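You operate a simulated robot arm through the tools that you are given. There is no shell and no other tool. Be economical: measure what you need, move in short steps, check, and stop when the job is done.

You run a simulated robot arm. Do the job below in one go: nothing can be reset, and whatever is moved stays where it is left.

## Task
Put the 29 mm short mandrel from the wooden table in the green pads tray and the 62 mm short mandrel on the second shelf from the bottom of the store rack. Put the oil jug in the basin of the sink. Put the teal reel on the top of the capping bench away on the upper middle shelf of the tall rack. Take the teal patch on the long table and put it away on the brown table. Put the green can from the top shelf of the tall rack on top of the blue filter on the long table. Take the green mat on the red table and put it away on the top of the cream bench. Any order will do. Set down upright: oil jug, teal reel, green can.

Only the result counts: the job must be done as asked and must still hold three seconds after the hand-in. Knocking over, shifting, dropping, spilling or breaking anything else fails it.

## Robot
A 7-joint arm with a two-finger gripper on a trunk, on a base that drives. Base frame: it is fixed to the floor where the robot stands at the start and does not move with it; the origin is under the middle of the robot, x ahead of it, y to its left, z up; the surface under the hand at the start is at about z = 0.85. Units: m, degrees, N and s.
With the tool pointing down near the work surface it reaches from about 0.1 to 0.48 m from the robot's upright axis, wherever it stands. Its first joint turns from -143.0 to 143.0 degrees. Places, roughly: basin of the sink [-2, 2.2, 0.7]; blue filter (6x6x13 cm) [-6, -0.2, 0.9]; brown table [0.3, -3.7, 0.8]; green can [-8, 2, 1.75]; green mat (19x16x4 cm) [-6.7, -9.2, 0.8]; oil jug [0, 0.5, 1]; pads tray [0.5, 0.5, 0.75]; second shelf of the store rack [-3.7, 2.2, 0.6]; short mandrel [0.25, 0, 1]; teal patch (6x4x4 cm) [-6.6, -0.2, 0.8]; teal reel (6x6x8 cm) [-5, -0.5, 0.9]; top of the cream bench [-0.9, 2.2, 0.8]; upper middle shelf of the tall rack [-7.8, 2.1, 1.3]. Payload 1.47 kg.
The TCP is the grasp point between the finger pads, 0.016 m short of the fingertips. In the tool frame z runs along the fingers and y along their closing line. The gripper opens to 0.087 m. The gripper's body begins 0.055 m behind the TCP.
Orientation is told as [roll, pitch, yaw] about the base's x, y, z axes, in that order, counted from this pose: with the fingers straight down and closing along the base's y, the tool's x points along the base's -x, its y along +y and its z along -z.

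## Interface
- The arm moves only by the tool jog_arm. Its argument "increments" is a list that holds one entry, the list of rows, each a list of 7 numbers: the shift along the tool's x, y, z in m, then the turn, a rotation vector about the tool's x, y, z in degrees, then the finger opening in m, from 0 to 0.087. In form: [[[tx, ty, tz, wx, wy, wz, fingers], ...]]. A call has 1 to 20 rows; each row shifts and turns the commanded pose from where the row before left it, along the tool's axes as they then stand. Rows are played at 5 a second. More than 0.05 m and 8.6 degrees between two rows, or a gripper value outside its range, and nothing of the call is played. A pose out of reach is approached as far as the arm can. The call stops where the force on the tool passes 40 N (or 10 N more than at its start, if that is more) or the arm is blocked; 0.2 s more then pass. The fingers move at their own pace (about 0.045 m/s each) and stop on an object; they squeeze with about 24 N. The grip force told is the motor's: it shows also when the fingers shut on nothing. Time passes only in rows, and 0.2 s behind the last, so rows that do not move let the fingers close. The reply holds the time, the measured pose of the TCP, the force on the tool along the base axes, the opening and the grip force, in the units named above and with some noise, with the torque about the TCP (base axes, N m) and any sound that the robot's microphone picked up.
- Cameras (640 x 400 px; columns grow to the right, rows downward): "scene" is now at [0.1257, -0.0064, 1.6704]; the picture's right is [-0.15, -0.99, 0.00], its down [-0.92, 0.14, -0.36] and it looks along [0.36, -0.06, -0.93] (base axes); focal length 226 px, centre (320, 200). "wrist" rides on the gripper at [0.073, 0.012, -0.09] in the tool frame; the picture's right is [-0.16, 0.99, 0.00], its down [-0.72, -0.12, -0.68] and it looks along [-0.67, -0.11, 0.73] (tool axes); focal length 247 px, centre (320, 200). There is no depth. A picture from a camera that has moved, and an enlarged one, comes with that camera's place and axes in the base frame and with its lens.
- get_image(camera): a new picture of that camera. It takes no simulated time.
- lift_body(by): slides the trunk up (or, below 0, down) by that many m; the arm and the scene camera ride with it, the base frame stays. It gives what a move gives, with no picture.
- base_move(legs): drives the robot by 1 to 6 legs, each [ahead, left, turn to the left] in m, m and degrees, along the robot's own axes; the way and the turn of a leg run together, so that a leg with both is an arc; at most 1.5 m and 180 degrees a leg. The arm and the cameras ride along, it lands a little off, and it stops where it bumps. It gives what a move gives.
- pan_tilt(pan, tilt): turns the head with the scene camera to pan (to the left, within 86 degrees either way) and tilt (down, from -29 to 69), counted from straight ahead of the robot. It gives what a move gives.
- close_up(camera, box): a new picture of the part [left, top, right, bottom] of that camera's present view, enlarged. It takes no simulated time.
- hand_in(): hands the job in; it is judged then, once.

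Go step by step. Nothing tells you exact positions but the pictures and the camera data: compare them with the known pose of the tool, close in by small moves and look again before you grip or let go. The budget is 207 turns and 180 pictures, counting those below and the enlarged ones. Unless the task says otherwise, let go and move clear before handing in, and close with one line.

The tools are called after "Emit:" by a JSON object that holds its "name" and its "arguments". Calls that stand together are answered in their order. jog_arm: Moves the arm, as the interface text tells. Its arguments: {"type":"object","properties":{"increments":{"type":"array","items":{"type":"array","items":{"type":"array","items":{"type":"number"}}}}},"required":["increments"]} The other tools are called the same way: lift_body (by) slides the trunk up or down; base_move (legs) drives the base; pan_tilt (pan, tilt) turns the head that bears the scene camera; get_image (camera) takes a picture; close_up (camera, box) takes an enlarged picture of a part of a camera's view; hand_in () hands the job in.

At the start:

```text
clock: 0.0
ee_pos: [0.426, 0.0659, 1.1985]
orientation: [0.1, 0.0, 0.0]
wrist_force: [0.3, -0.2, 0.3]
wrist_torque: [0.02, 0.02, -0.02]
gripper_width: 0.0873
finger_force: 0.1
trunk travel left (down, up): [-1.035, 0.205]
robot x, y, heading: [0.0021, -0.0015, 0.4]
head pan, tilt: [-8.8, 68.8]
```

scene: 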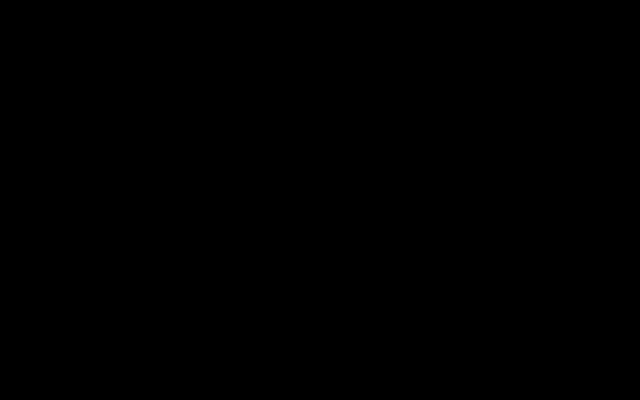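
wrist: 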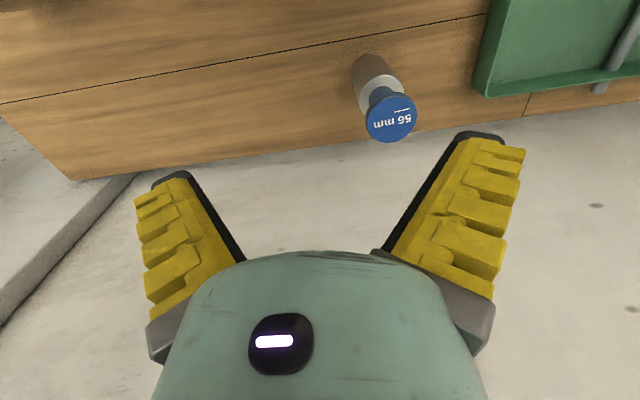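

The scene picture is black, and the wrist shows a wooden table with a 56 mm mandrel and part of a green tray. I'll look with the head tilted up to see if the scene camera works.

Emit:
{"name": "pan_tilt", "arguments": {"pan": 0, "tilt": 45}}

Emit:
{"name": "get_image", "arguments": {"camera": "scene"}}

Emit:
{"name": "get_image", "arguments": {"camera": "wrist"}}

```text
clock: 0.9
ee_pos: [0.4256, 0.0651, 1.1987]
orientation: [0.0, 0.0, 0.0]
wrist_force: [0.3, 0.0, -0.2]
wrist_torque: [-0.01, 0.01, -0.01]
gripper_width: 0.0871
finger_force: 0.0
trunk travel left (down, up): [-1.035, 0.205]
robot x, y, heading: [0.0015, 0.0015, -0.2]
head pan, tilt: [0.0, 45.0]
```

```text
177 pictures are left
camera scene: at [0.1518, 0.0022, 1.6992], right [0.0, -1.0, 0.0], down [-0.71, 0.0, -0.71], along [0.71, 0.0, -0.71], focal length 226 px, centre (320, 200)
```

scene: 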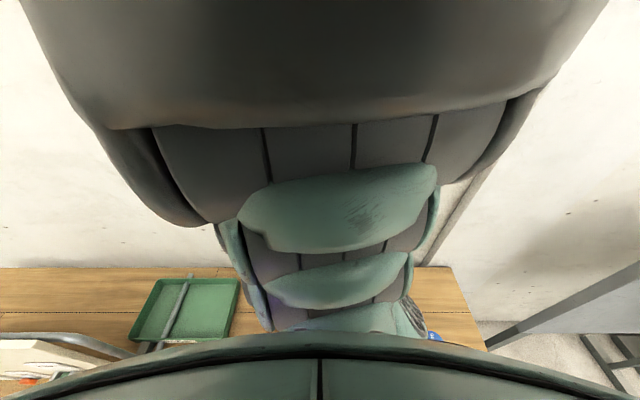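

```text
176 pictures are left
camera wrist: at [0.3527, 0.0776, 1.2895], right [0.16, 0.99, 0.0], down [0.72, -0.12, 0.68], along [0.67, -0.11, -0.73], focal length 247 px, centre (320, 200)
```

wrist: 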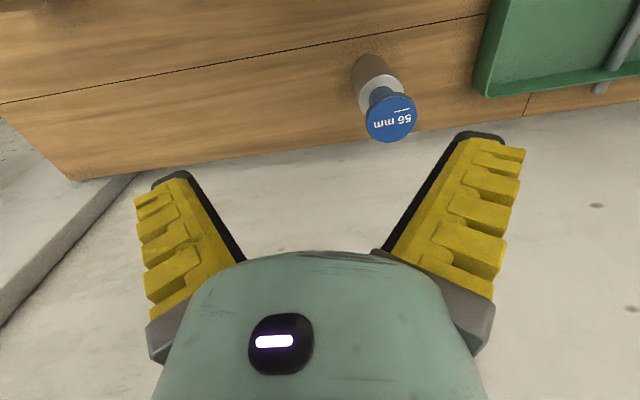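

The wooden table is ahead with the tray on its left, and the arm hides the middle. I'll look to either side.

Emit:
{"name": "pan_tilt", "arguments": {"pan": 50, "tilt": 40}}

Emit:
{"name": "get_image", "arguments": {"camera": "scene"}}

Emit:
{"name": "pan_tilt", "arguments": {"pan": -50, "tilt": 35}}

Emit:
{"name": "get_image", "arguments": {"camera": "scene"}}

```text
clock: 2.1
ee_pos: [0.4254, 0.0648, 1.1986]
orientation: [0.0, 0.1, 0.0]
wrist_force: [-0.7, 0.1, -0.7]
wrist_torque: [0.0, -0.02, 0.0]
gripper_width: 0.087
finger_force: 0.0
trunk travel left (down, up): [-1.035, 0.205]
robot x, y, heading: [0.0004, -0.0006, -0.2]
head pan, tilt: [50.0, 40.0]
```

```text
175 pictures are left
camera scene: at [0.1481, 0.0312, 1.7021], right [0.35, -0.94, 0.0], down [-0.64, -0.24, -0.73], along [0.69, 0.26, -0.68], focal length 226 px, centre (320, 200)
```

scene: 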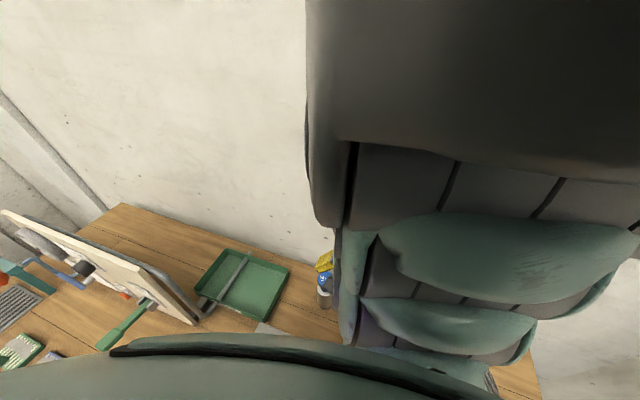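

```text
clock: 3.8
ee_pos: [0.426, 0.0641, 1.1993]
orientation: [0.1, 0.0, 0.0]
wrist_force: [-0.4, -0.1, -0.3]
wrist_torque: [0.0, -0.05, 0.0]
gripper_width: 0.0871
finger_force: 0.0
trunk travel left (down, up): [-1.035, 0.205]
robot x, y, heading: [0.0009, -0.0006, -0.1]
head pan, tilt: [-50.0, 35.0]
```

```text
174 pictures are left
camera scene: at [0.1528, -0.0265, 1.7117], right [-0.33, -0.94, 0.0], down [-0.56, 0.2, -0.8], along [0.76, -0.26, -0.6], focal length 226 px, centre (320, 200)
```

scene: 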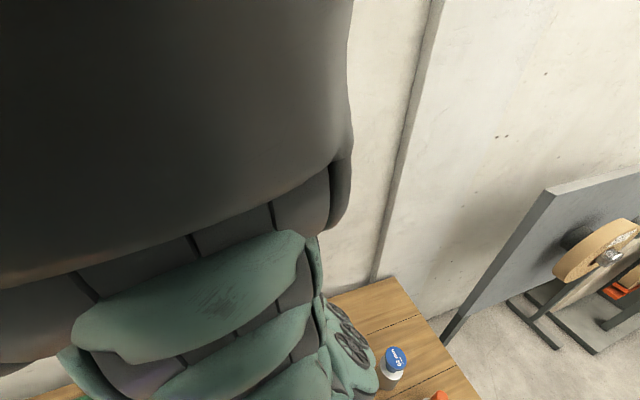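

The camera axes lag the asked pan. I'll look again from the same command, once settled.

Emit:
{"name": "get_image", "arguments": {"camera": "scene"}}

```text
173 pictures are left
camera scene: at [0.1528, -0.0265, 1.7117], right [-0.33, -0.94, 0.0], down [-0.56, 0.2, -0.8], along [0.76, -0.26, -0.6], focal length 226 px, centre (320, 200)
```

scene: 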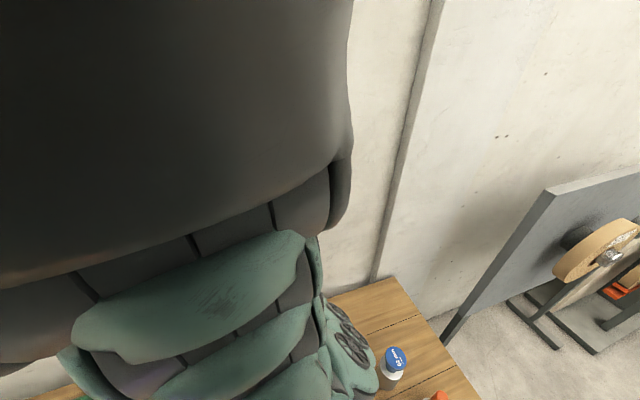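

The pan turns out less than asked. I'll zoom on the mandrel at the right edge of the table.

Emit:
{"name": "close_up", "arguments": {"camera": "scene", "box": [340, 330, 470, 400]}}

Emit:
{"name": "base_move", "arguments": {"legs": [[-0.3, 0, 0]]}}

Emit:
{"name": "pan_tilt", "arguments": {"pan": 0, "tilt": 60}}

Emit:
{"name": "get_image", "arguments": {"camera": "scene"}}

Emit:
{"name": "get_image", "arguments": {"camera": "wrist"}}

```text
4.92 times, centred on (405, 365) of scene
camera zoom: at [0.1528, -0.0265, 1.7117], right [-0.33, -0.94, 0.0], down [-0.56, 0.2, -0.8], along [0.76, -0.26, -0.6], focal length 1110 px, centre (-98, -612)
```

zoom: 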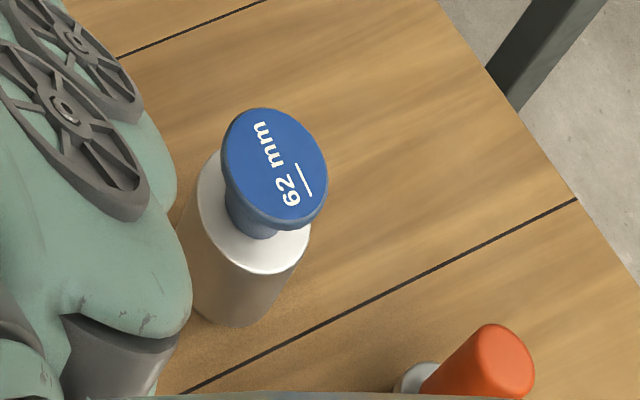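

```text
clock: 5.9
ee_pos: [0.1243, 0.0676, 1.1994]
orientation: [0.0, 0.0, 0.2]
wrist_force: [0.1, -0.3, 0.0]
wrist_torque: [0.0, -0.01, 0.01]
gripper_width: 0.087
finger_force: 0.1
trunk travel left (down, up): [-1.035, 0.205]
robot x, y, heading: [-0.3036, -0.0033, -0.0]
head pan, tilt: [-50.0, 35.0]
```

```text
clock: 7.1
ee_pos: [0.1236, 0.0667, 1.1991]
orientation: [0.0, 0.0, 0.3]
wrist_force: [0.1, -0.1, 0.1]
wrist_torque: [0.08, 0.03, 0.01]
gripper_width: 0.0871
finger_force: 0.0
trunk travel left (down, up): [-1.035, 0.205]
robot x, y, heading: [-0.3017, -0.0044, 0.4]
head pan, tilt: [0.0, 60.0]
```

```text
171 pictures are left
camera scene: at [-0.1644, 0.0021, 1.6798], right [0.0, -1.0, 0.0], down [-0.87, 0.0, -0.5], along [0.5, 0.0, -0.87], focal length 226 px, centre (320, 200)
```

scene: 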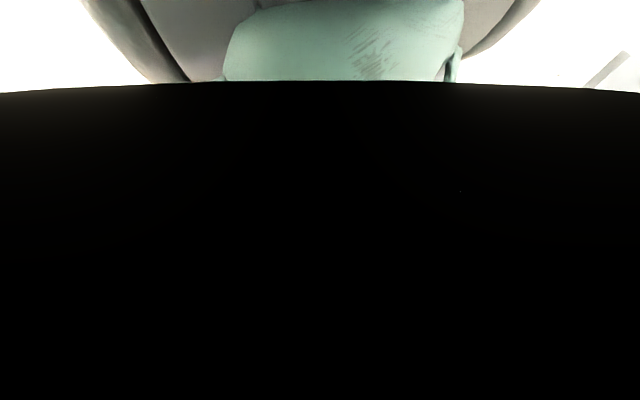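

```text
170 pictures are left
camera wrist: at [0.0507, 0.0786, 1.2895], right [0.15, 0.99, 0.0], down [0.72, -0.11, 0.68], along [0.67, -0.1, -0.73], focal length 247 px, centre (320, 200)
```

wrist: 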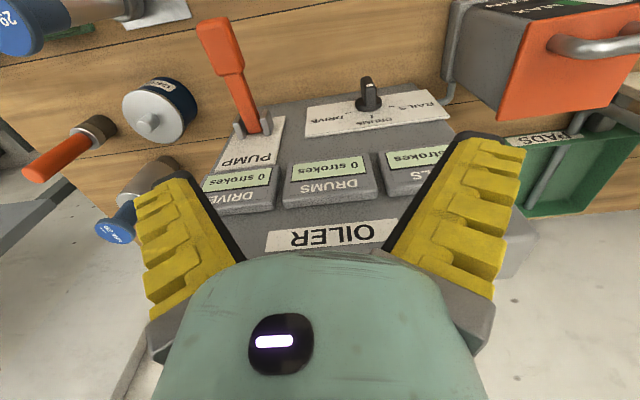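

The wrist camera is the useful one here: oiler in the middle, mandrels on the right. I'll raise the trunk and get an overview.

Emit:
{"name": "lift_body", "arguments": {"by": 0.2}}

Emit:
{"name": "get_image", "arguments": {"camera": "wrist"}}

Emit:
{"name": "pan_tilt", "arguments": {"pan": -70, "tilt": 42}}

Emit:
{"name": "get_image", "arguments": {"camera": "scene"}}

Emit:
{"name": "pan_tilt", "arguments": {"pan": 70, "tilt": 42}}

Emit:
{"name": "get_image", "arguments": {"camera": "scene"}}

```text
clock: 9.2
ee_pos: [0.1241, 0.0663, 1.3992]
orientation: [-0.1, 0.0, 0.3]
wrist_force: [0.0, -0.7, -0.1]
wrist_torque: [-0.02, -0.03, -0.03]
gripper_width: 0.0868
finger_force: 0.1
trunk travel left (down, up): [-1.235, 0.005]
robot x, y, heading: [-0.2993, -0.0017, 0.3]
head pan, tilt: [0.0, 60.0]
```

```text
169 pictures are left
camera wrist: at [0.0507, 0.0786, 1.4895], right [0.15, 0.99, 0.0], down [0.72, -0.11, 0.68], along [0.67, -0.1, -0.73], focal length 247 px, centre (320, 200)
```

wrist: 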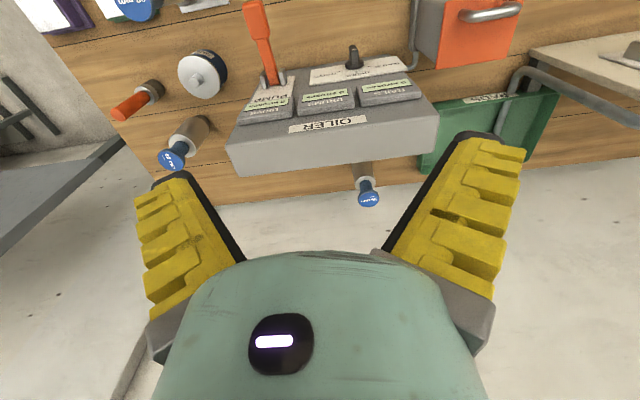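

```text
clock: 10.6
ee_pos: [0.1249, 0.067, 1.3984]
orientation: [0.0, -0.1, 0.2]
wrist_force: [0.0, -0.6, 0.0]
wrist_torque: [0.0, 0.0, 0.02]
gripper_width: 0.0871
finger_force: 0.1
trunk travel left (down, up): [-1.235, 0.005]
robot x, y, heading: [-0.3037, 0.0004, 0.2]
head pan, tilt: [-70.0, 42.0]
```

```text
168 pictures are left
camera scene: at [-0.1642, -0.0285, 1.8875], right [-0.41, -0.91, 0.0], down [-0.73, 0.33, -0.59], along [0.54, -0.24, -0.81], focal length 226 px, centre (320, 200)
```

scene: 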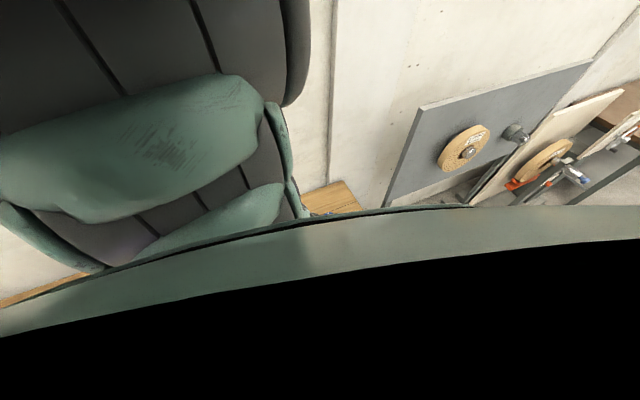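

```text
clock: 12.9
ee_pos: [0.124, 0.0662, 1.3996]
orientation: [0.1, 0.0, 0.3]
wrist_force: [-0.4, -0.5, 1.1]
wrist_torque: [0.0, 0.01, 0.03]
gripper_width: 0.0869
finger_force: 0.1
trunk travel left (down, up): [-1.235, 0.005]
robot x, y, heading: [-0.2973, -0.0002, 0.2]
head pan, tilt: [70.0, 42.0]
```

```text
167 pictures are left
camera scene: at [-0.1529, 0.031, 1.9032], right [0.35, -0.94, 0.0], down [-0.63, -0.24, -0.74], along [0.69, 0.26, -0.67], focal length 226 px, centre (320, 200)
```

scene: 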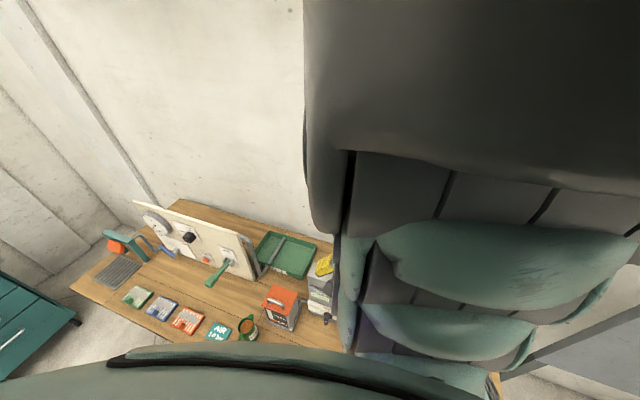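

I'll zoom on the table's left half and the top left of the wrist view to read labels.

Emit:
{"name": "close_up", "arguments": {"camera": "scene", "box": [60, 190, 350, 360]}}

Emit:
{"name": "base_move", "arguments": {"legs": [[-0.25, -0.1, 0]]}}

Emit:
{"name": "get_image", "arguments": {"camera": "wrist"}}

```text
2.21 times, centred on (205, 275) of scene
camera zoom: at [-0.1529, 0.031, 1.9032], right [0.35, -0.94, 0.0], down [-0.63, -0.24, -0.74], along [0.69, 0.26, -0.67], focal length 498 px, centre (574, 34)
```

zoom: 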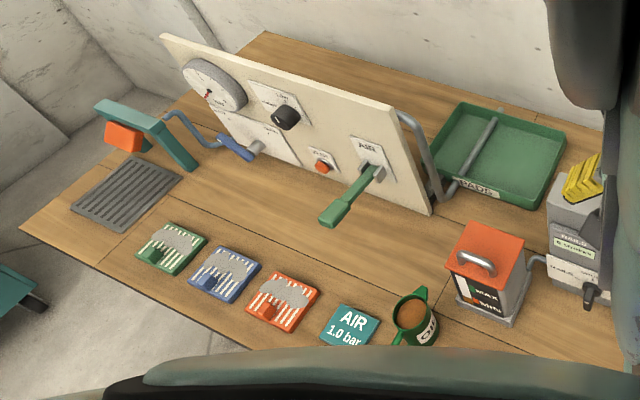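

```text
clock: 14.8
ee_pos: [-0.1269, -0.0341, 1.3997]
orientation: [-0.1, -0.1, 0.4]
wrist_force: [0.5, -0.4, -0.6]
wrist_torque: [0.0, 0.01, 0.01]
gripper_width: 0.0869
finger_force: 0.0
trunk travel left (down, up): [-1.235, 0.005]
robot x, y, heading: [-0.554, -0.1007, 0.1]
head pan, tilt: [70.0, 42.0]
```

```text
165 pictures are left
camera wrist: at [-0.2, -0.0226, 1.4895], right [0.15, 0.99, 0.0], down [0.72, -0.11, 0.68], along [0.67, -0.1, -0.73], focal length 247 px, centre (320, 200)
```

wrist: 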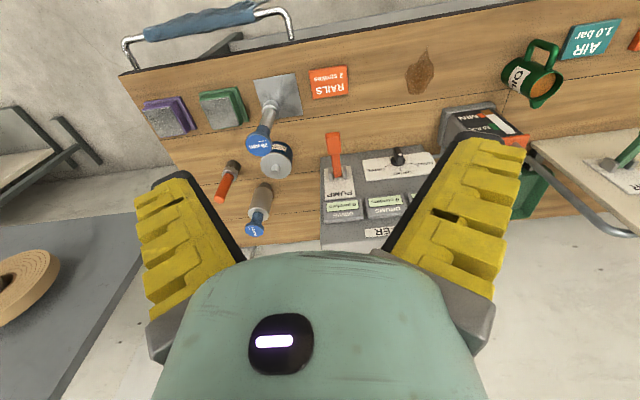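

Good overview. Zoom to read the label of the third mandrel and see the jug.

Emit:
{"name": "close_up", "arguments": {"camera": "wrist", "box": [120, 60, 360, 240]}}

Emit:
{"name": "close_up", "arguments": {"camera": "wrist", "box": [380, 0, 640, 170]}}

```text
2.22 times, centred on (240, 150) of wrist
camera zoom: at [-0.2, -0.0226, 1.4895], right [0.15, 0.99, 0.0], down [0.72, -0.11, 0.68], along [0.67, -0.1, -0.73], focal length 549 px, centre (498, 311)
```

zoom: 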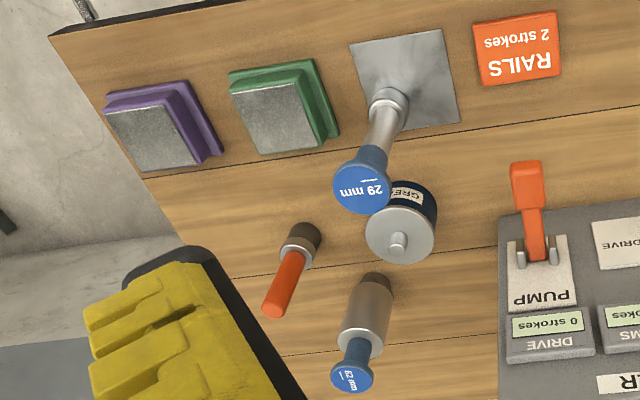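

```text
2.35 times, centred on (510, 85) of wrist
camera zoom: at [-0.2, -0.0226, 1.4895], right [0.15, 0.99, 0.0], down [0.72, -0.11, 0.68], along [0.67, -0.1, -0.73], focal length 581 px, centre (-127, 471)
```

zoom: 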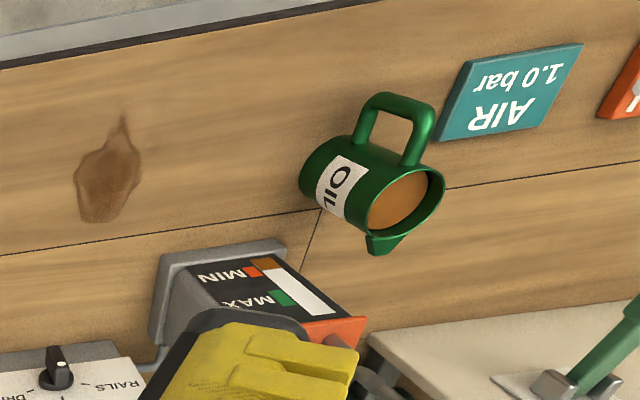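

29 mm stands at about (0.06, -0.19), 62 mm at about (0.30, -0.28), and the jug at about (0.05, 0.41), open and full of oil. I'll take the jug first and drive so that it lies ahead of the hand.

Emit:
{"name": "base_move", "arguments": {"legs": [[0, 0.45, 0]]}}

Emit:
{"name": "lift_body", "arguments": {"by": -0.15}}

Emit:
{"name": "get_image", "arguments": {"camera": "wrist"}}

Emit:
{"name": "close_up", "arguments": {"camera": "wrist", "box": [180, 0, 480, 180]}}

```text
clock: 17.5
ee_pos: [-0.1261, 0.4073, 1.3988]
orientation: [0.0, 0.0, 0.0]
wrist_force: [-0.2, -0.7, 0.5]
wrist_torque: [-0.02, -0.03, -0.03]
gripper_width: 0.087
finger_force: 0.0
trunk travel left (down, up): [-1.235, 0.005]
robot x, y, heading: [-0.5544, 0.3399, -0.1]
head pan, tilt: [70.0, 42.0]
```

```text
clock: 19.2
ee_pos: [-0.1275, 0.4071, 1.2489]
orientation: [0.0, 0.1, -0.2]
wrist_force: [-0.1, 0.3, -0.4]
wrist_torque: [0.0, 0.02, -0.02]
gripper_width: 0.0871
finger_force: 0.0
trunk travel left (down, up): [-1.085, 0.155]
robot x, y, heading: [-0.5543, 0.3443, -0.2]
head pan, tilt: [70.0, 42.0]
```

```text
162 pictures are left
camera wrist: at [-0.2003, 0.4194, 1.3395], right [0.16, 0.99, 0.0], down [0.72, -0.12, 0.68], along [0.67, -0.11, -0.73], focal length 247 px, centre (320, 200)
```

wrist: 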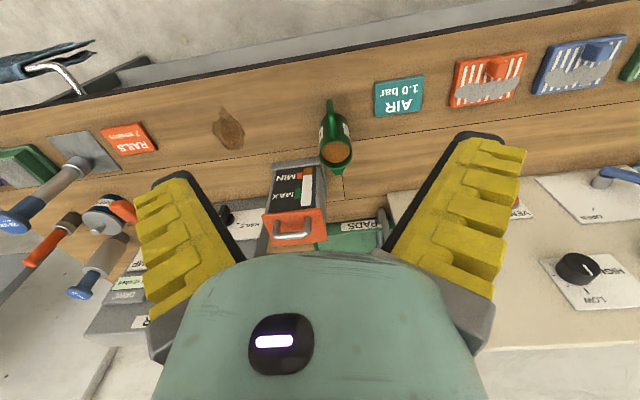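

```text
2.13 times, centred on (330, 90) of wrist
camera zoom: at [-0.2003, 0.4194, 1.3395], right [0.16, 0.99, 0.0], down [0.72, -0.12, 0.68], along [0.67, -0.11, -0.73], focal length 527 px, centre (299, 435)
```

zoom: 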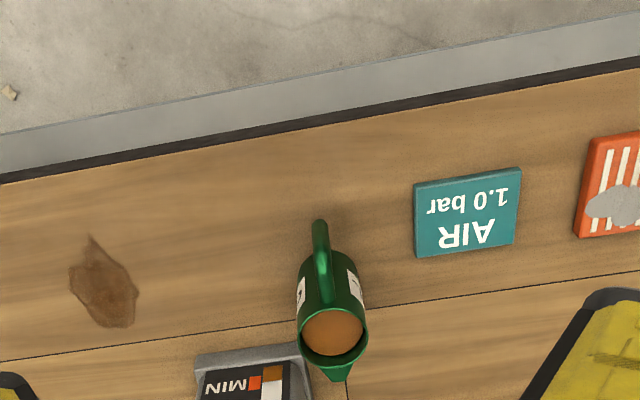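

The jug is about 64 mm wide, centred near (0.057, 0.409), rim at about z 0.92, handle toward the robot. Fingers closing along y fit it; I'll drive over it and come down partway.

Emit:
{"name": "base_move", "arguments": {"legs": [[0.182, 0, 0]]}}

Emit:
{"name": "lift_body", "arguments": {"by": -0.2}}

Emit:
{"name": "get_image", "arguments": {"camera": "wrist"}}

```text
clock: 20.8
ee_pos: [0.0521, 0.4041, 1.2488]
orientation: [0.0, 0.0, -0.3]
wrist_force: [-1.0, -0.2, 0.8]
wrist_torque: [-0.03, -0.02, -0.03]
gripper_width: 0.087
finger_force: 0.0
trunk travel left (down, up): [-1.085, 0.155]
robot x, y, heading: [-0.3764, 0.3391, -0.4]
head pan, tilt: [70.0, 42.0]
```

```text
clock: 22.9
ee_pos: [0.0527, 0.4053, 1.0491]
orientation: [0.0, 0.0, -0.4]
wrist_force: [-0.3, 0.0, -0.1]
wrist_torque: [0.0, -0.01, 0.04]
gripper_width: 0.0872
finger_force: 0.1
trunk travel left (down, up): [-0.885, 0.355]
robot x, y, heading: [-0.3746, 0.3436, -0.4]
head pan, tilt: [70.0, 42.0]
```

```text
160 pictures are left
camera wrist: at [-0.0209, 0.4175, 1.1395], right [0.16, 0.99, 0.0], down [0.72, -0.12, 0.68], along [0.67, -0.11, -0.73], focal length 247 px, centre (320, 200)
```

wrist: 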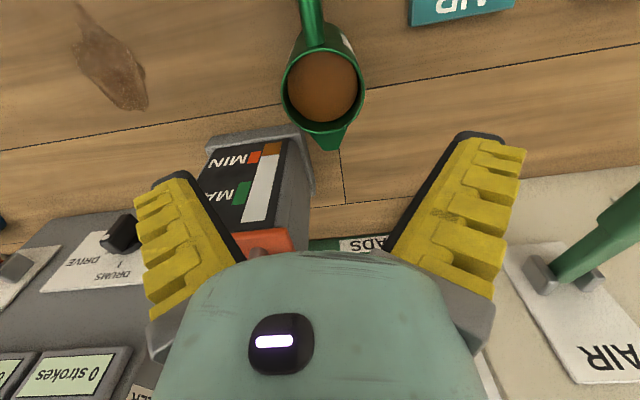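

The rim is now at about (0.044, 0.4085, 0.945). I'll correct by a centimetre and go down around it.

Emit:
{"name": "jog_arm", "arguments": {"increments": [[[0.009, 0.003, 0, 0, 0, 0, 0.087], [0, 0, 0.036, 0, 0, 0, 0.087], [0, 0, 0.036, 0, 0, 0, 0.087], [0, 0, 0.036, 0, 0, 0, 0.087], [0, 0, 0.034, 0, 0, 0, 0.087], [0, 0, 0, 0, 0, 0, 0.087]]]}}

Emit:
{"name": "get_image", "arguments": {"camera": "wrist"}}

```text
clock: 24.2
ee_pos: [0.052, 0.4108, 0.9166]
orientation: [0.7, -1.0, -0.1]
wrist_force: [-10.0, -6.5, 58.3]
wrist_torque: [0.52, 0.21, 0.09]
gripper_width: 0.0886
finger_force: 12.2
trunk travel left (down, up): [-0.885, 0.355]
robot x, y, heading: [-0.3749, 0.3415, -0.5]
head pan, tilt: [70.0, 42.0]
stopped in row 6: the force on the tool passed its limit at 90 N (the readings are from after the stop); the commanded pose is now the measured one
```

```text
159 pictures are left
camera wrist: at [-0.022, 0.4222, 1.0057], right [0.16, 0.99, 0.01], down [0.71, -0.12, 0.69], along [0.68, -0.1, -0.72], focal length 247 px, centre (320, 200)
```

wrist: 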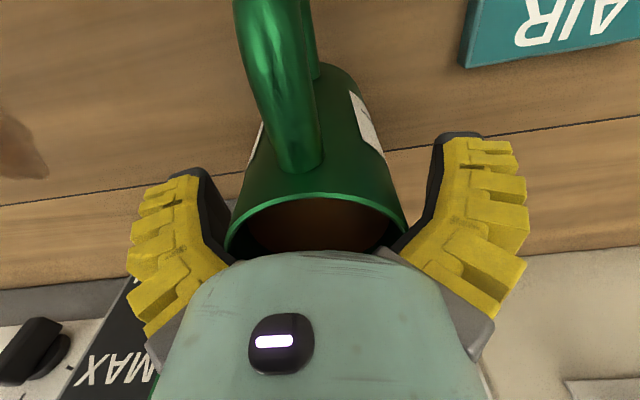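

The palm seems to have met the rim (the jug is taller than I thought). I'll lift 2 cm and look.

Emit:
{"name": "jog_arm", "arguments": {"increments": [[[0, 0, -0.01, 0, 0, 0, 0.087], [0, 0, -0.01, 0, 0, 0, 0.087], [0, 0, 0, 0, 0, 0, 0.087]]]}}

Emit:
{"name": "get_image", "arguments": {"camera": "wrist"}}

```text
clock: 25.0
ee_pos: [0.0479, 0.411, 0.9325]
orientation: [0.4, -0.5, 0.3]
wrist_force: [-0.5, -0.7, -0.5]
wrist_torque: [0.01, 0.01, 0.0]
gripper_width: 0.087
finger_force: 0.1
trunk travel left (down, up): [-0.885, 0.355]
robot x, y, heading: [-0.3763, 0.3401, -0.2]
head pan, tilt: [70.0, 42.0]
```

```text
158 pictures are left
camera wrist: at [-0.0267, 0.4231, 1.0228], right [0.15, 0.99, 0.01], down [0.72, -0.12, 0.69], along [0.68, -0.1, -0.73], focal length 247 px, centre (320, 200)
```

wrist: 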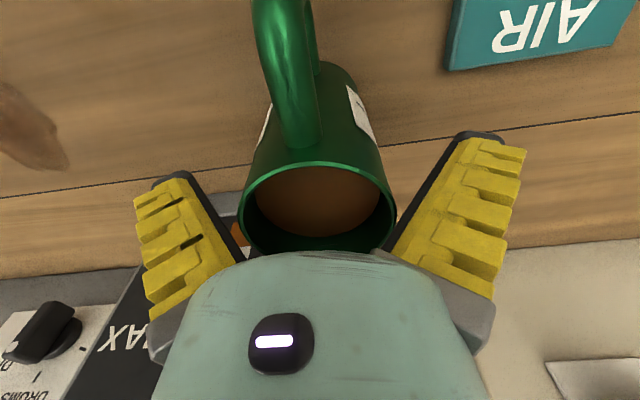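

The grip here already covers 3 cm below the rim, which is plenty. I'll shift 6 mm back, close and wait.

Emit:
{"name": "jog_arm", "arguments": {"increments": [[[0.006, 0.001, 0.003, 0, 0, 0, 0.087], [0, 0, 0, 0, 0, 0, 0.075], [0, 0, 0, 0, 0, 0, 0.065], [0, 0, 0, 0, 0, 0, 0.055], [0, 0, 0, 0, 0, 0, 0.04], [0, 0, 0, 0, 0, 0, 0.04], [0, 0, 0, 0, 0, 0, 0.04], [0, 0, 0, 0, 0, 0, 0.04]]]}}

Emit:
{"name": "get_image", "arguments": {"camera": "wrist"}}

```text
clock: 26.8
ee_pos: [0.0414, 0.4112, 0.9305]
orientation: [0.5, -0.6, -0.2]
wrist_force: [0.5, 1.3, 0.2]
wrist_torque: [0.01, -0.01, -0.04]
gripper_width: 0.0614
finger_force: 23.9
trunk travel left (down, up): [-0.885, 0.355]
robot x, y, heading: [-0.3743, 0.3379, -0.6]
head pan, tilt: [70.0, 42.0]
```

```text
157 pictures are left
camera wrist: at [-0.0323, 0.4231, 1.0196], right [0.16, 0.99, 0.01], down [0.72, -0.12, 0.69], along [0.68, -0.1, -0.73], focal length 247 px, centre (320, 200)
```

wrist: 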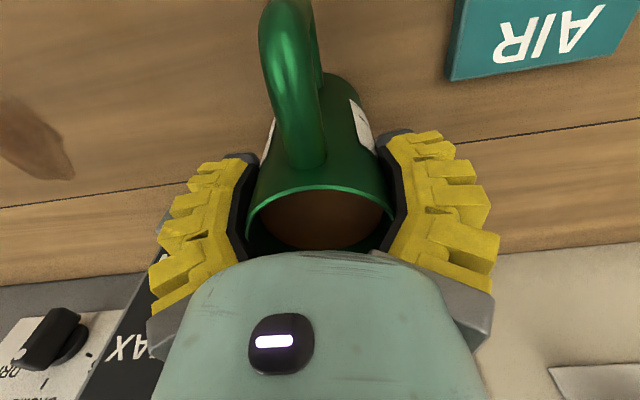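

Gripped at 61 mm. I'll lift 10 cm and look.

Emit:
{"name": "lift_body", "arguments": {"by": 0.1}}

Emit:
{"name": "get_image", "arguments": {"camera": "wrist"}}

```text
clock: 28.1
ee_pos: [0.0416, 0.41, 1.0283]
orientation: [0.3, -0.6, -0.1]
wrist_force: [0.1, -0.6, -0.2]
wrist_torque: [0.02, 0.01, -0.01]
gripper_width: 0.0457
finger_force: 4.4
trunk travel left (down, up): [-0.985, 0.255]
robot x, y, heading: [-0.3729, 0.3418, -0.0]
head pan, tilt: [70.0, 42.0]
```

```text
156 pictures are left
camera wrist: at [-0.0322, 0.4232, 1.1197], right [0.16, 0.99, 0.01], down [0.72, -0.12, 0.69], along [0.68, -0.1, -0.73], focal length 247 px, centre (320, 200)
```

wrist: 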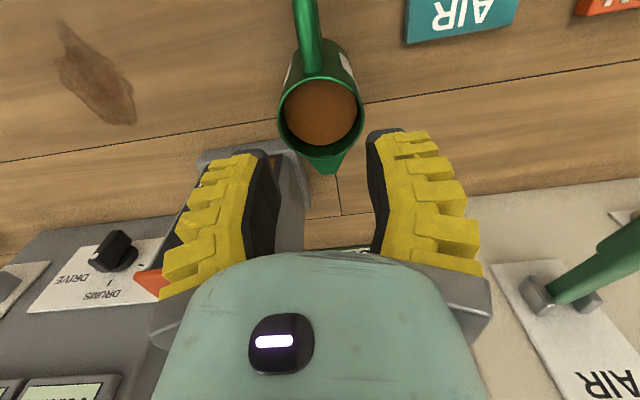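

The jug slipped out of the grip but still stands unspilled; its rim is at about z 0.96. I'll grip as deep as possible this time and lift gently while reading the force.

Emit:
{"name": "jog_arm", "arguments": {"increments": [[[0.002, 0.002, 0, 0, 0, 0, 0.087], [0, 0, 0, 0, 0, 0, 0.087], [0, 0, 0.035, 0, 0, 0, 0.087], [0, 0, 0.035, 0, 0, 0, 0.087], [0, 0, 0.025, 0, 0, 0, 0.087], [0, 0, 0.01, 0, 0, 0, 0.087], [0, 0, 0, 0, 0, 0, 0.087]]]}}

Emit:
{"name": "get_image", "arguments": {"camera": "wrist"}}

```text
clock: 29.7
ee_pos: [0.0415, 0.4161, 0.9247]
orientation: [0.4, -0.5, 0.5]
wrist_force: [0.5, -3.1, 2.9]
wrist_torque: [-0.04, -0.04, 0.03]
gripper_width: 0.0876
finger_force: 0.0
trunk travel left (down, up): [-0.985, 0.255]
robot x, y, heading: [-0.3777, 0.3386, -0.3]
head pan, tilt: [70.0, 42.0]
```

```text
155 pictures are left
camera wrist: at [-0.0329, 0.4271, 1.0143], right [0.15, 0.99, 0.01], down [0.72, -0.11, 0.69], along [0.68, -0.1, -0.73], focal length 247 px, centre (320, 200)
```

wrist: 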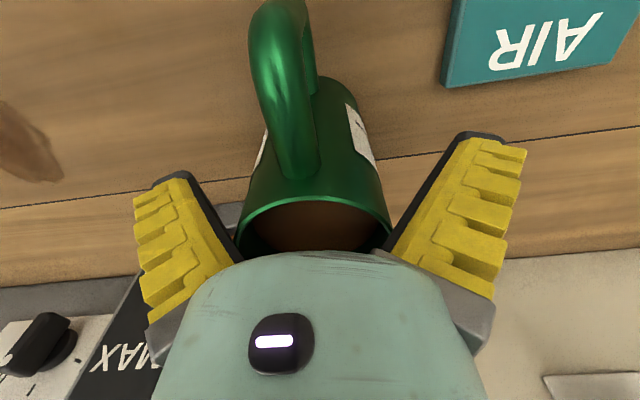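

Depth is at its limit here; a slight sideways touch means I'm 3 mm too far left. Shift, close, and lift 1 cm to read the weight.

Emit:
{"name": "jog_arm", "arguments": {"increments": [[[0, -0.003, 0, 0, 0, 0, 0.087], [0, 0, 0, 0, 0, 0, 0.07], [0, 0, 0, 0, 0, 0, 0.05], [0, 0, 0, 0, 0, 0, 0.02], [0, 0, 0, 0, 0, 0, 0.0], [0, 0, 0, 0, 0, 0, 0.0], [0, 0, 0, 0, 0, 0, 0.0], [0, 0, 0, 0, 0, 0, 0.0], [0, 0, -0.003, 0, 0, 0, 0.0], [0, 0, -0.003, 0, 0, 0, 0.0], [0, 0, -0.003, 0, 0, 0, 0.0], [0, 0, -0.003, 0, 0, 0, 0.0]]]}}

Emit:
{"name": "get_image", "arguments": {"camera": "wrist"}}

```text
clock: 32.3
ee_pos: [0.0387, 0.4123, 0.9366]
orientation: [0.5, -0.7, 0.4]
wrist_force: [-0.3, -0.6, -2.4]
wrist_torque: [0.04, 0.01, 0.02]
gripper_width: 0.061
finger_force: 24.1
trunk travel left (down, up): [-0.985, 0.255]
robot x, y, heading: [-0.3721, 0.3404, -0.2]
head pan, tilt: [70.0, 42.0]
```

```text
154 pictures are left
camera wrist: at [-0.0343, 0.4235, 1.0266], right [0.15, 0.99, 0.01], down [0.72, -0.12, 0.69], along [0.68, -0.1, -0.73], focal length 247 px, centre (320, 200)
```

wrist: 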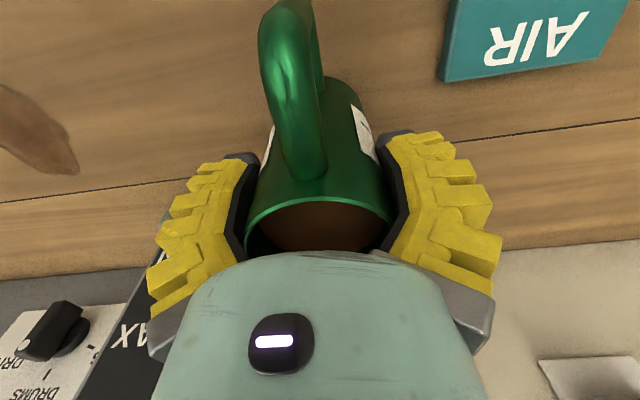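

It holds so far, with about 2.4 N on the tool. I'll keep lifting slowly and compare.

Emit:
{"name": "jog_arm", "arguments": {"increments": [[[0, 0, -0.005, 0, 0, 0, 0.0], [0, 0, -0.005, 0, 0, 0, 0.0], [0, 0, -0.005, 0, 0, 0, 0.0], [0, 0, -0.005, 0, 0, 0, 0.0], [0, 0, -0.005, 0, 0, 0, 0.0], [0, 0, 0, 0, 0, 0, 0.0], [0, 0, 0, 0, 0, 0, 0.0]]]}}

Emit:
{"name": "get_image", "arguments": {"camera": "wrist"}}

```text
clock: 33.9
ee_pos: [0.0407, 0.4111, 0.9609]
orientation: [0.3, -0.6, 0.2]
wrist_force: [0.1, 0.3, -2.5]
wrist_torque: [-0.01, 0.03, 0.0]
gripper_width: 0.0608
finger_force: 24.1
trunk travel left (down, up): [-0.985, 0.255]
robot x, y, heading: [-0.373, 0.3438, -0.3]
head pan, tilt: [70.0, 42.0]
```

```text
153 pictures are left
camera wrist: at [-0.0336, 0.4226, 1.0512], right [0.15, 0.99, 0.01], down [0.72, -0.12, 0.69], along [0.68, -0.1, -0.73], focal length 247 px, centre (320, 200)
```

wrist: 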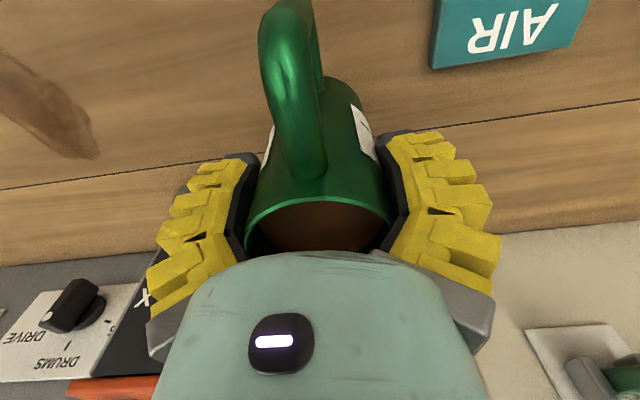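

No slip. I'll test the trunk with a small lift before trusting it.

Emit:
{"name": "lift_body", "arguments": {"by": 0.02}}

Emit:
{"name": "get_image", "arguments": {"camera": "wrist"}}

```text
clock: 34.6
ee_pos: [0.0407, 0.4105, 0.981]
orientation: [0.4, -0.5, -0.1]
wrist_force: [-0.2, -0.5, -3.2]
wrist_torque: [0.01, -0.06, -0.01]
gripper_width: 0.0603
finger_force: 23.9
trunk travel left (down, up): [-1.005, 0.235]
robot x, y, heading: [-0.3746, 0.3378, -0.4]
head pan, tilt: [70.0, 42.0]
```

```text
152 pictures are left
camera wrist: at [-0.0333, 0.4221, 1.0711], right [0.16, 0.99, 0.01], down [0.72, -0.12, 0.69], along [0.68, -0.1, -0.73], focal length 247 px, centre (320, 200)
```

wrist: 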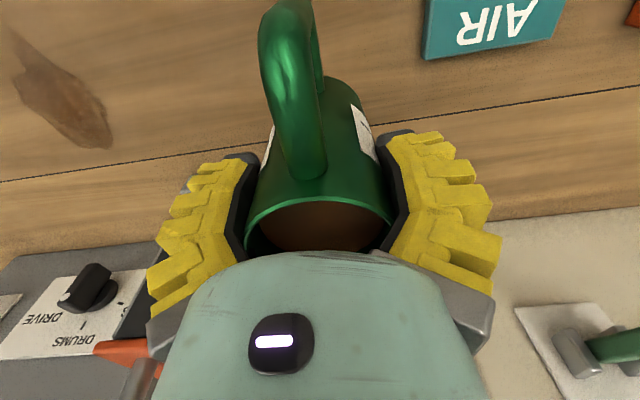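

Holding. I'll lift more, then look left and behind with the head level before driving.

Emit:
{"name": "lift_body", "arguments": {"by": 0.1}}

Emit:
{"name": "pan_tilt", "arguments": {"pan": 86, "tilt": 10}}

Emit:
{"name": "get_image", "arguments": {"camera": "scene"}}

Emit:
{"name": "get_image", "arguments": {"camera": "wrist"}}

```text
clock: 35.9
ee_pos: [0.0419, 0.4106, 1.0821]
orientation: [0.4, -0.6, -0.1]
wrist_force: [-0.2, -0.9, -2.3]
wrist_torque: [0.01, 0.0, 0.02]
gripper_width: 0.0603
finger_force: 24.3
trunk travel left (down, up): [-1.105, 0.135]
robot x, y, heading: [-0.3746, 0.3426, -0.4]
head pan, tilt: [70.0, 42.0]
```

```text
clock: 36.9
ee_pos: [0.0409, 0.4104, 1.0814]
orientation: [0.5, -0.6, -0.2]
wrist_force: [0.5, -0.1, -1.9]
wrist_torque: [-0.03, 0.0, -0.04]
gripper_width: 0.0604
finger_force: 23.9
trunk travel left (down, up): [-1.105, 0.135]
robot x, y, heading: [-0.3753, 0.3424, -0.4]
head pan, tilt: [85.9, 10.0]
```

```text
151 pictures are left
camera scene: at [-0.2279, 0.3722, 1.7687], right [0.35, -0.94, 0.0], down [-0.67, -0.25, -0.7], along [0.66, 0.25, -0.71], focal length 226 px, centre (320, 200)
```

scene: 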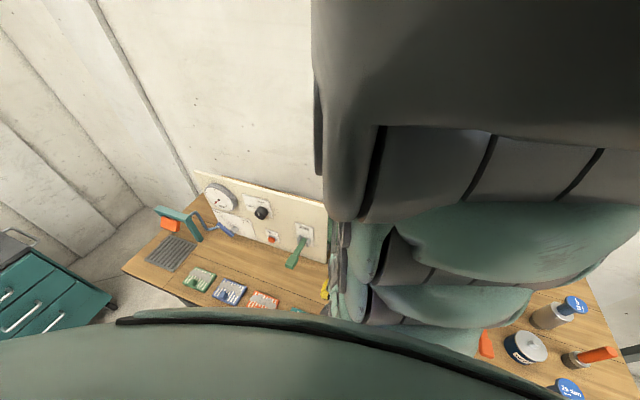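

```text
150 pictures are left
camera wrist: at [-0.0331, 0.4221, 1.1712], right [0.16, 0.99, 0.01], down [0.72, -0.12, 0.69], along [0.68, -0.1, -0.73], focal length 247 px, centre (320, 200)
```

wrist: 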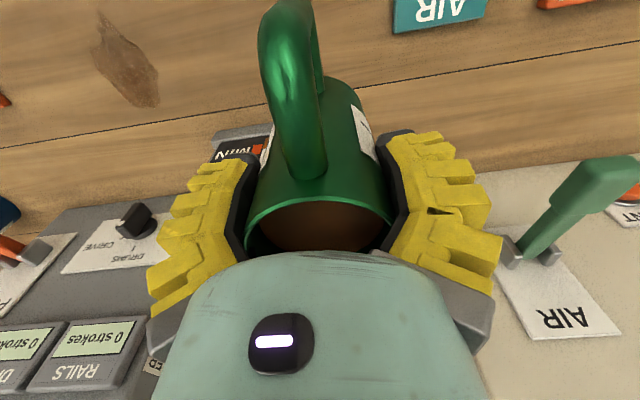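

The head view is limited. I'll back out 0.45 m, turn left 90°, and look ahead from there.

Emit:
{"name": "base_move", "arguments": {"legs": [[-0.45, 0, 0], [0, 0, 90]]}}

Emit:
{"name": "pan_tilt", "arguments": {"pan": 30, "tilt": 15}}

Emit:
{"name": "get_image", "arguments": {"camera": "scene"}}

Emit:
{"name": "get_image", "arguments": {"camera": "wrist"}}

```text
clock: 43.4
ee_pos: [-0.8915, 0.7602, 1.0817]
orientation: [0.3, -0.5, 90.4]
wrist_force: [-0.2, -0.5, -3.2]
wrist_torque: [-0.02, 0.0, 0.02]
gripper_width: 0.0599
finger_force: 24.0
trunk travel left (down, up): [-1.105, 0.135]
robot x, y, heading: [-0.819, 0.3458, 90.2]
head pan, tilt: [85.9, 10.0]
```

```text
clock: 44.7
ee_pos: [-0.8905, 0.7606, 1.0805]
orientation: [0.4, -0.6, 90.3]
wrist_force: [-0.1, 0.6, -2.8]
wrist_torque: [-0.02, 0.02, 0.0]
gripper_width: 0.0597
finger_force: 24.1
trunk travel left (down, up): [-1.105, 0.135]
robot x, y, heading: [-0.82, 0.3415, 90.0]
head pan, tilt: [30.0, 15.0]
```

```text
149 pictures are left
camera scene: at [-0.8483, 0.4949, 1.7714], right [0.94, 0.35, 0.0], down [0.24, -0.64, -0.73], along [-0.25, 0.68, -0.69], focal length 226 px, centre (320, 200)
```

scene: 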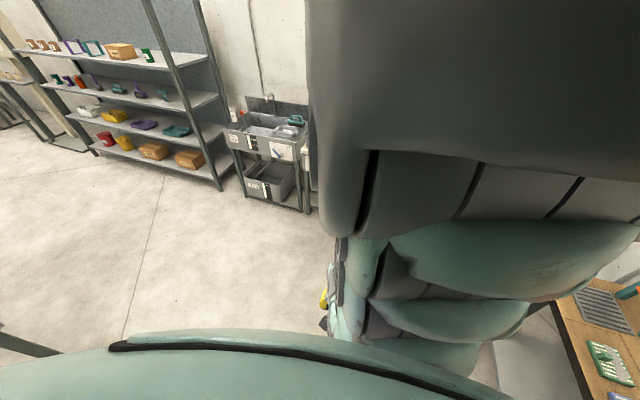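

```text
148 pictures are left
camera wrist: at [-0.9025, 0.6869, 1.1711], right [-0.99, 0.15, 0.01], down [0.12, 0.72, 0.69], along [0.1, 0.68, -0.73], focal length 247 px, centre (320, 200)
```

wrist: 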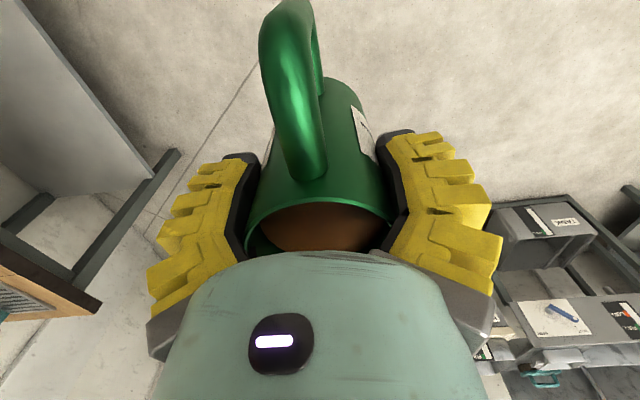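

I see the sink ahead-left and the store rack left of it. Zoom in on the sink.

Emit:
{"name": "close_up", "arguments": {"camera": "scene", "box": [200, 80, 320, 220]}}

Emit:
{"name": "base_move", "arguments": {"legs": [[0.35, 1.1, 0]]}}

Emit:
{"name": "get_image", "arguments": {"camera": "wrist"}}

Emit:
{"name": "get_image", "arguments": {"camera": "scene"}}

```text
2.86 times, centred on (260, 150) of scene
camera zoom: at [-0.8483, 0.4949, 1.7714], right [0.94, 0.35, 0.0], down [0.24, -0.64, -0.73], along [-0.25, 0.68, -0.69], focal length 644 px, centre (491, 343)
```

zoom: 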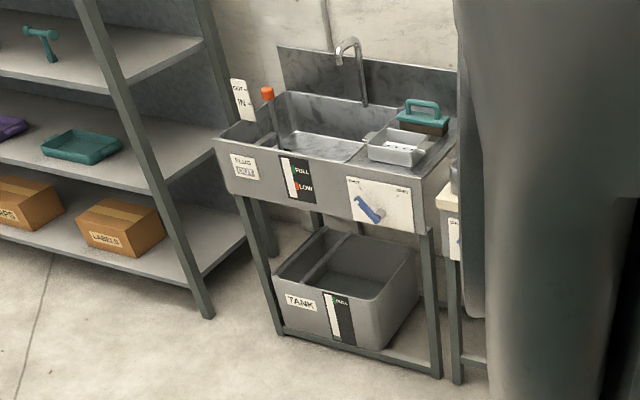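

```text
clock: 50.5
ee_pos: [-1.9861, 1.1154, 1.081]
orientation: [0.4, -0.6, 89.4]
wrist_force: [-0.3, -0.3, -2.6]
wrist_torque: [0.01, 0.0, 0.0]
gripper_width: 0.0598
finger_force: 23.6
trunk travel left (down, up): [-1.105, 0.135]
robot x, y, heading: [-1.9224, 0.6996, 89.2]
head pan, tilt: [30.0, 15.0]
```

```text
146 pictures are left
camera wrist: at [-1.9986, 1.0423, 1.1712], right [-0.99, 0.17, 0.01], down [0.13, 0.72, 0.69], along [0.11, 0.68, -0.73], focal length 247 px, centre (320, 200)
```

wrist: 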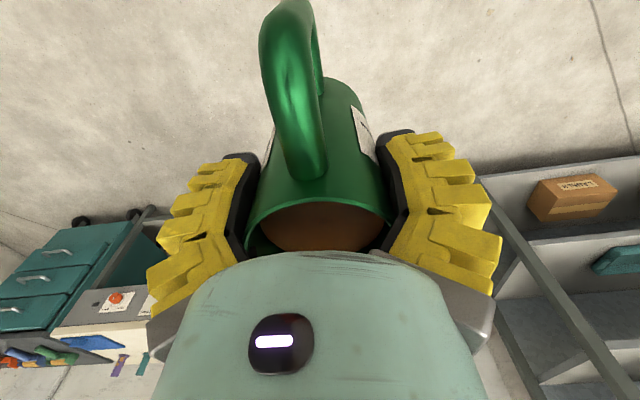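

```text
145 pictures are left
camera scene: at [-1.9471, 0.8508, 1.7737], right [0.94, 0.33, 0.0], down [0.22, -0.63, -0.74], along [-0.24, 0.7, -0.67], focal length 226 px, centre (320, 200)
```

scene: 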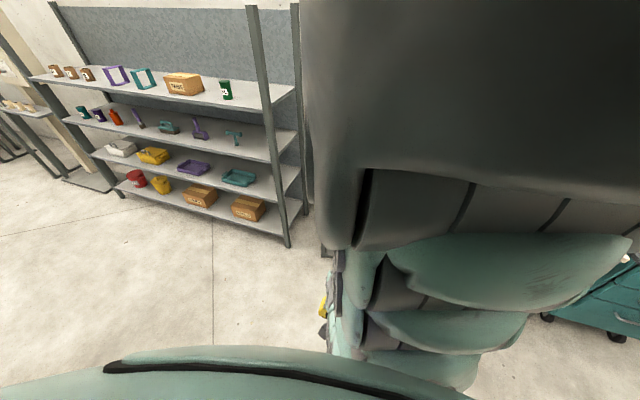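

Sink front is near y 2.02, basin on its left half around x -2.1. I'll approach so the hand is just short of the sink and look down.

Emit:
{"name": "base_move", "arguments": {"legs": [[0.6, 0.1, 0]]}}

Emit:
{"name": "get_image", "arguments": {"camera": "wrist"}}

Emit:
{"name": "get_image", "arguments": {"camera": "scene"}}

```text
clock: 54.0
ee_pos: [-2.0814, 1.722, 1.0823]
orientation: [0.4, -0.6, 89.9]
wrist_force: [-0.1, -0.4, -3.2]
wrist_torque: [0.06, -0.01, -0.02]
gripper_width: 0.0597
finger_force: 23.9
trunk travel left (down, up): [-1.105, 0.135]
robot x, y, heading: [-2.0131, 1.3087, 89.6]
head pan, tilt: [30.0, 15.0]
```

```text
144 pictures are left
camera wrist: at [-2.0934, 1.6483, 1.1711], right [-0.99, 0.16, 0.01], down [0.12, 0.72, 0.69], along [0.1, 0.68, -0.73], focal length 247 px, centre (320, 200)
```

wrist: 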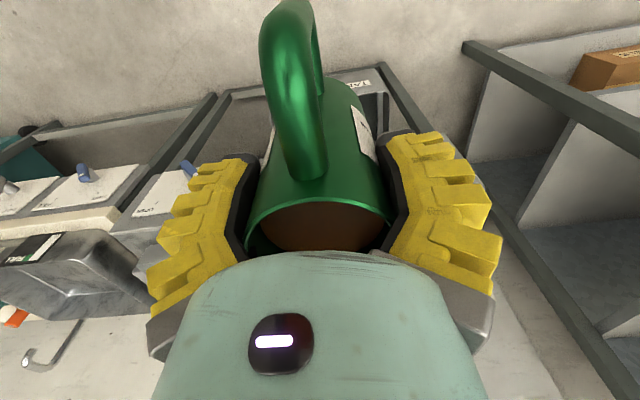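

```text
143 pictures are left
camera scene: at [-2.0407, 1.458, 1.7751], right [0.94, 0.33, 0.0], down [0.22, -0.62, -0.76], along [-0.25, 0.71, -0.66], focal length 226 px, centre (320, 200)
```

scene: 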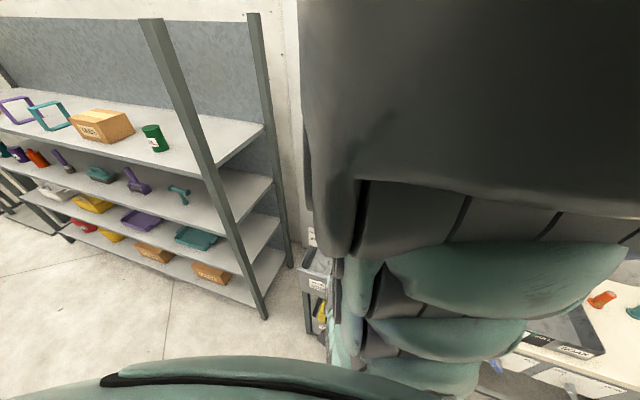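

The gripper hides the basin. I'll turn right 40° so the head camera sees the sink left of the arm.

Emit:
{"name": "base_move", "arguments": {"legs": [[0, 0, -40]]}}

Emit:
{"name": "get_image", "arguments": {"camera": "scene"}}

```text
clock: 56.3
ee_pos: [-1.8012, 1.6674, 1.0816]
orientation: [0.4, -0.5, 50.1]
wrist_force: [-0.2, -0.3, -2.4]
wrist_torque: [0.02, -0.01, -0.04]
gripper_width: 0.0598
finger_force: 23.9
trunk travel left (down, up): [-1.105, 0.135]
robot x, y, heading: [-2.0146, 1.3055, 49.9]
head pan, tilt: [30.0, 15.0]
```

```text
142 pictures are left
camera scene: at [-1.9384, 1.4414, 1.7761], right [0.94, -0.35, 0.0], down [-0.23, -0.61, -0.76], along [0.27, 0.71, -0.65], focal length 226 px, centre (320, 200)
```

scene: 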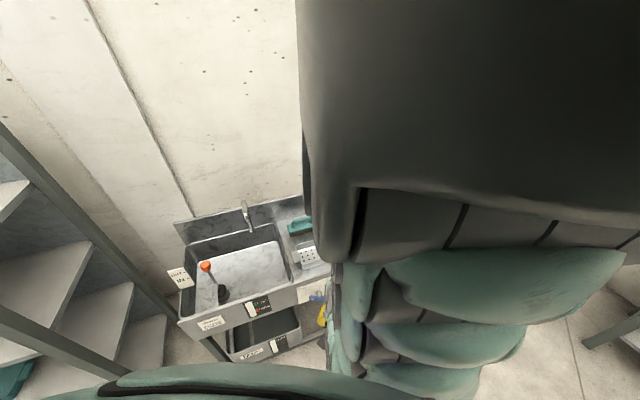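

Emit:
{"name": "close_up", "arguments": {"camera": "scene", "box": [160, 190, 340, 365]}}

```text
2.29 times, centred on (250, 278) of scene
camera zoom: at [-1.9384, 1.4414, 1.7761], right [0.94, -0.35, 0.0], down [-0.23, -0.61, -0.76], along [0.27, 0.71, -0.65], focal length 516 px, centre (480, 23)
```

zoom: 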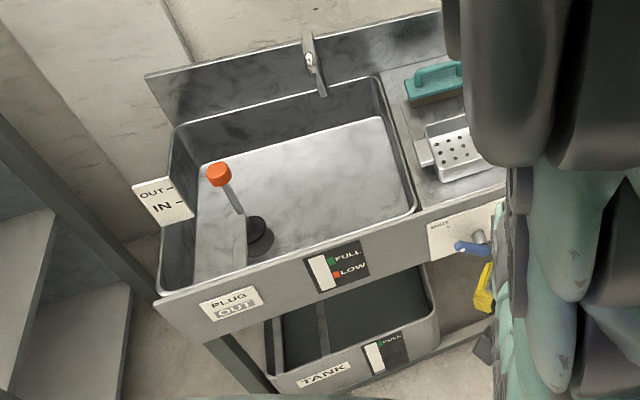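

The basin spans about x -2.32..-1.87, y 1.98..2.35; the faucet is at (-2.0, 2.3) and the plug lever at (-2.2, 2.15). I'll set the jug at (-2.08, 2.12): turn back and drive closer with the jug still high.

Emit:
{"name": "base_move", "arguments": {"legs": [[0, 0, 40]]}}

Emit:
{"name": "base_move", "arguments": {"legs": [[0.35, 0, 0]]}}

Emit:
{"name": "get_image", "arguments": {"camera": "wrist"}}

```text
clock: 58.5
ee_pos: [-2.0895, 1.7196, 1.0813]
orientation: [0.3, -0.6, 90.8]
wrist_force: [-0.2, 0.2, -2.5]
wrist_torque: [0.02, -0.03, 0.0]
gripper_width: 0.0595
finger_force: 24.1
trunk travel left (down, up): [-1.105, 0.135]
robot x, y, heading: [-2.0151, 1.3021, 90.7]
head pan, tilt: [30.0, 15.0]
```

```text
clock: 60.8
ee_pos: [-2.0941, 2.0701, 1.0816]
orientation: [0.4, -0.5, 90.9]
wrist_force: [0.1, -0.4, -3.4]
wrist_torque: [0.03, -0.01, -0.01]
gripper_width: 0.0598
finger_force: 24.2
trunk travel left (down, up): [-1.105, 0.135]
robot x, y, heading: [-2.0122, 1.658, 90.8]
head pan, tilt: [30.0, 15.0]
```

```text
140 pictures are left
camera wrist: at [-2.1038, 1.9972, 1.1711], right [-0.99, 0.14, 0.01], down [0.11, 0.72, 0.69], along [0.09, 0.68, -0.73], focal length 247 px, centre (320, 200)
```

wrist: 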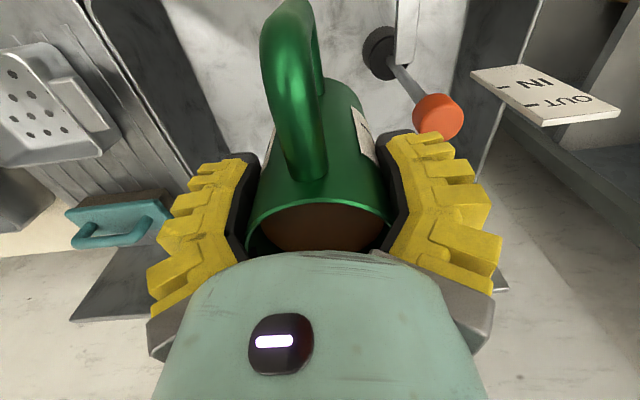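

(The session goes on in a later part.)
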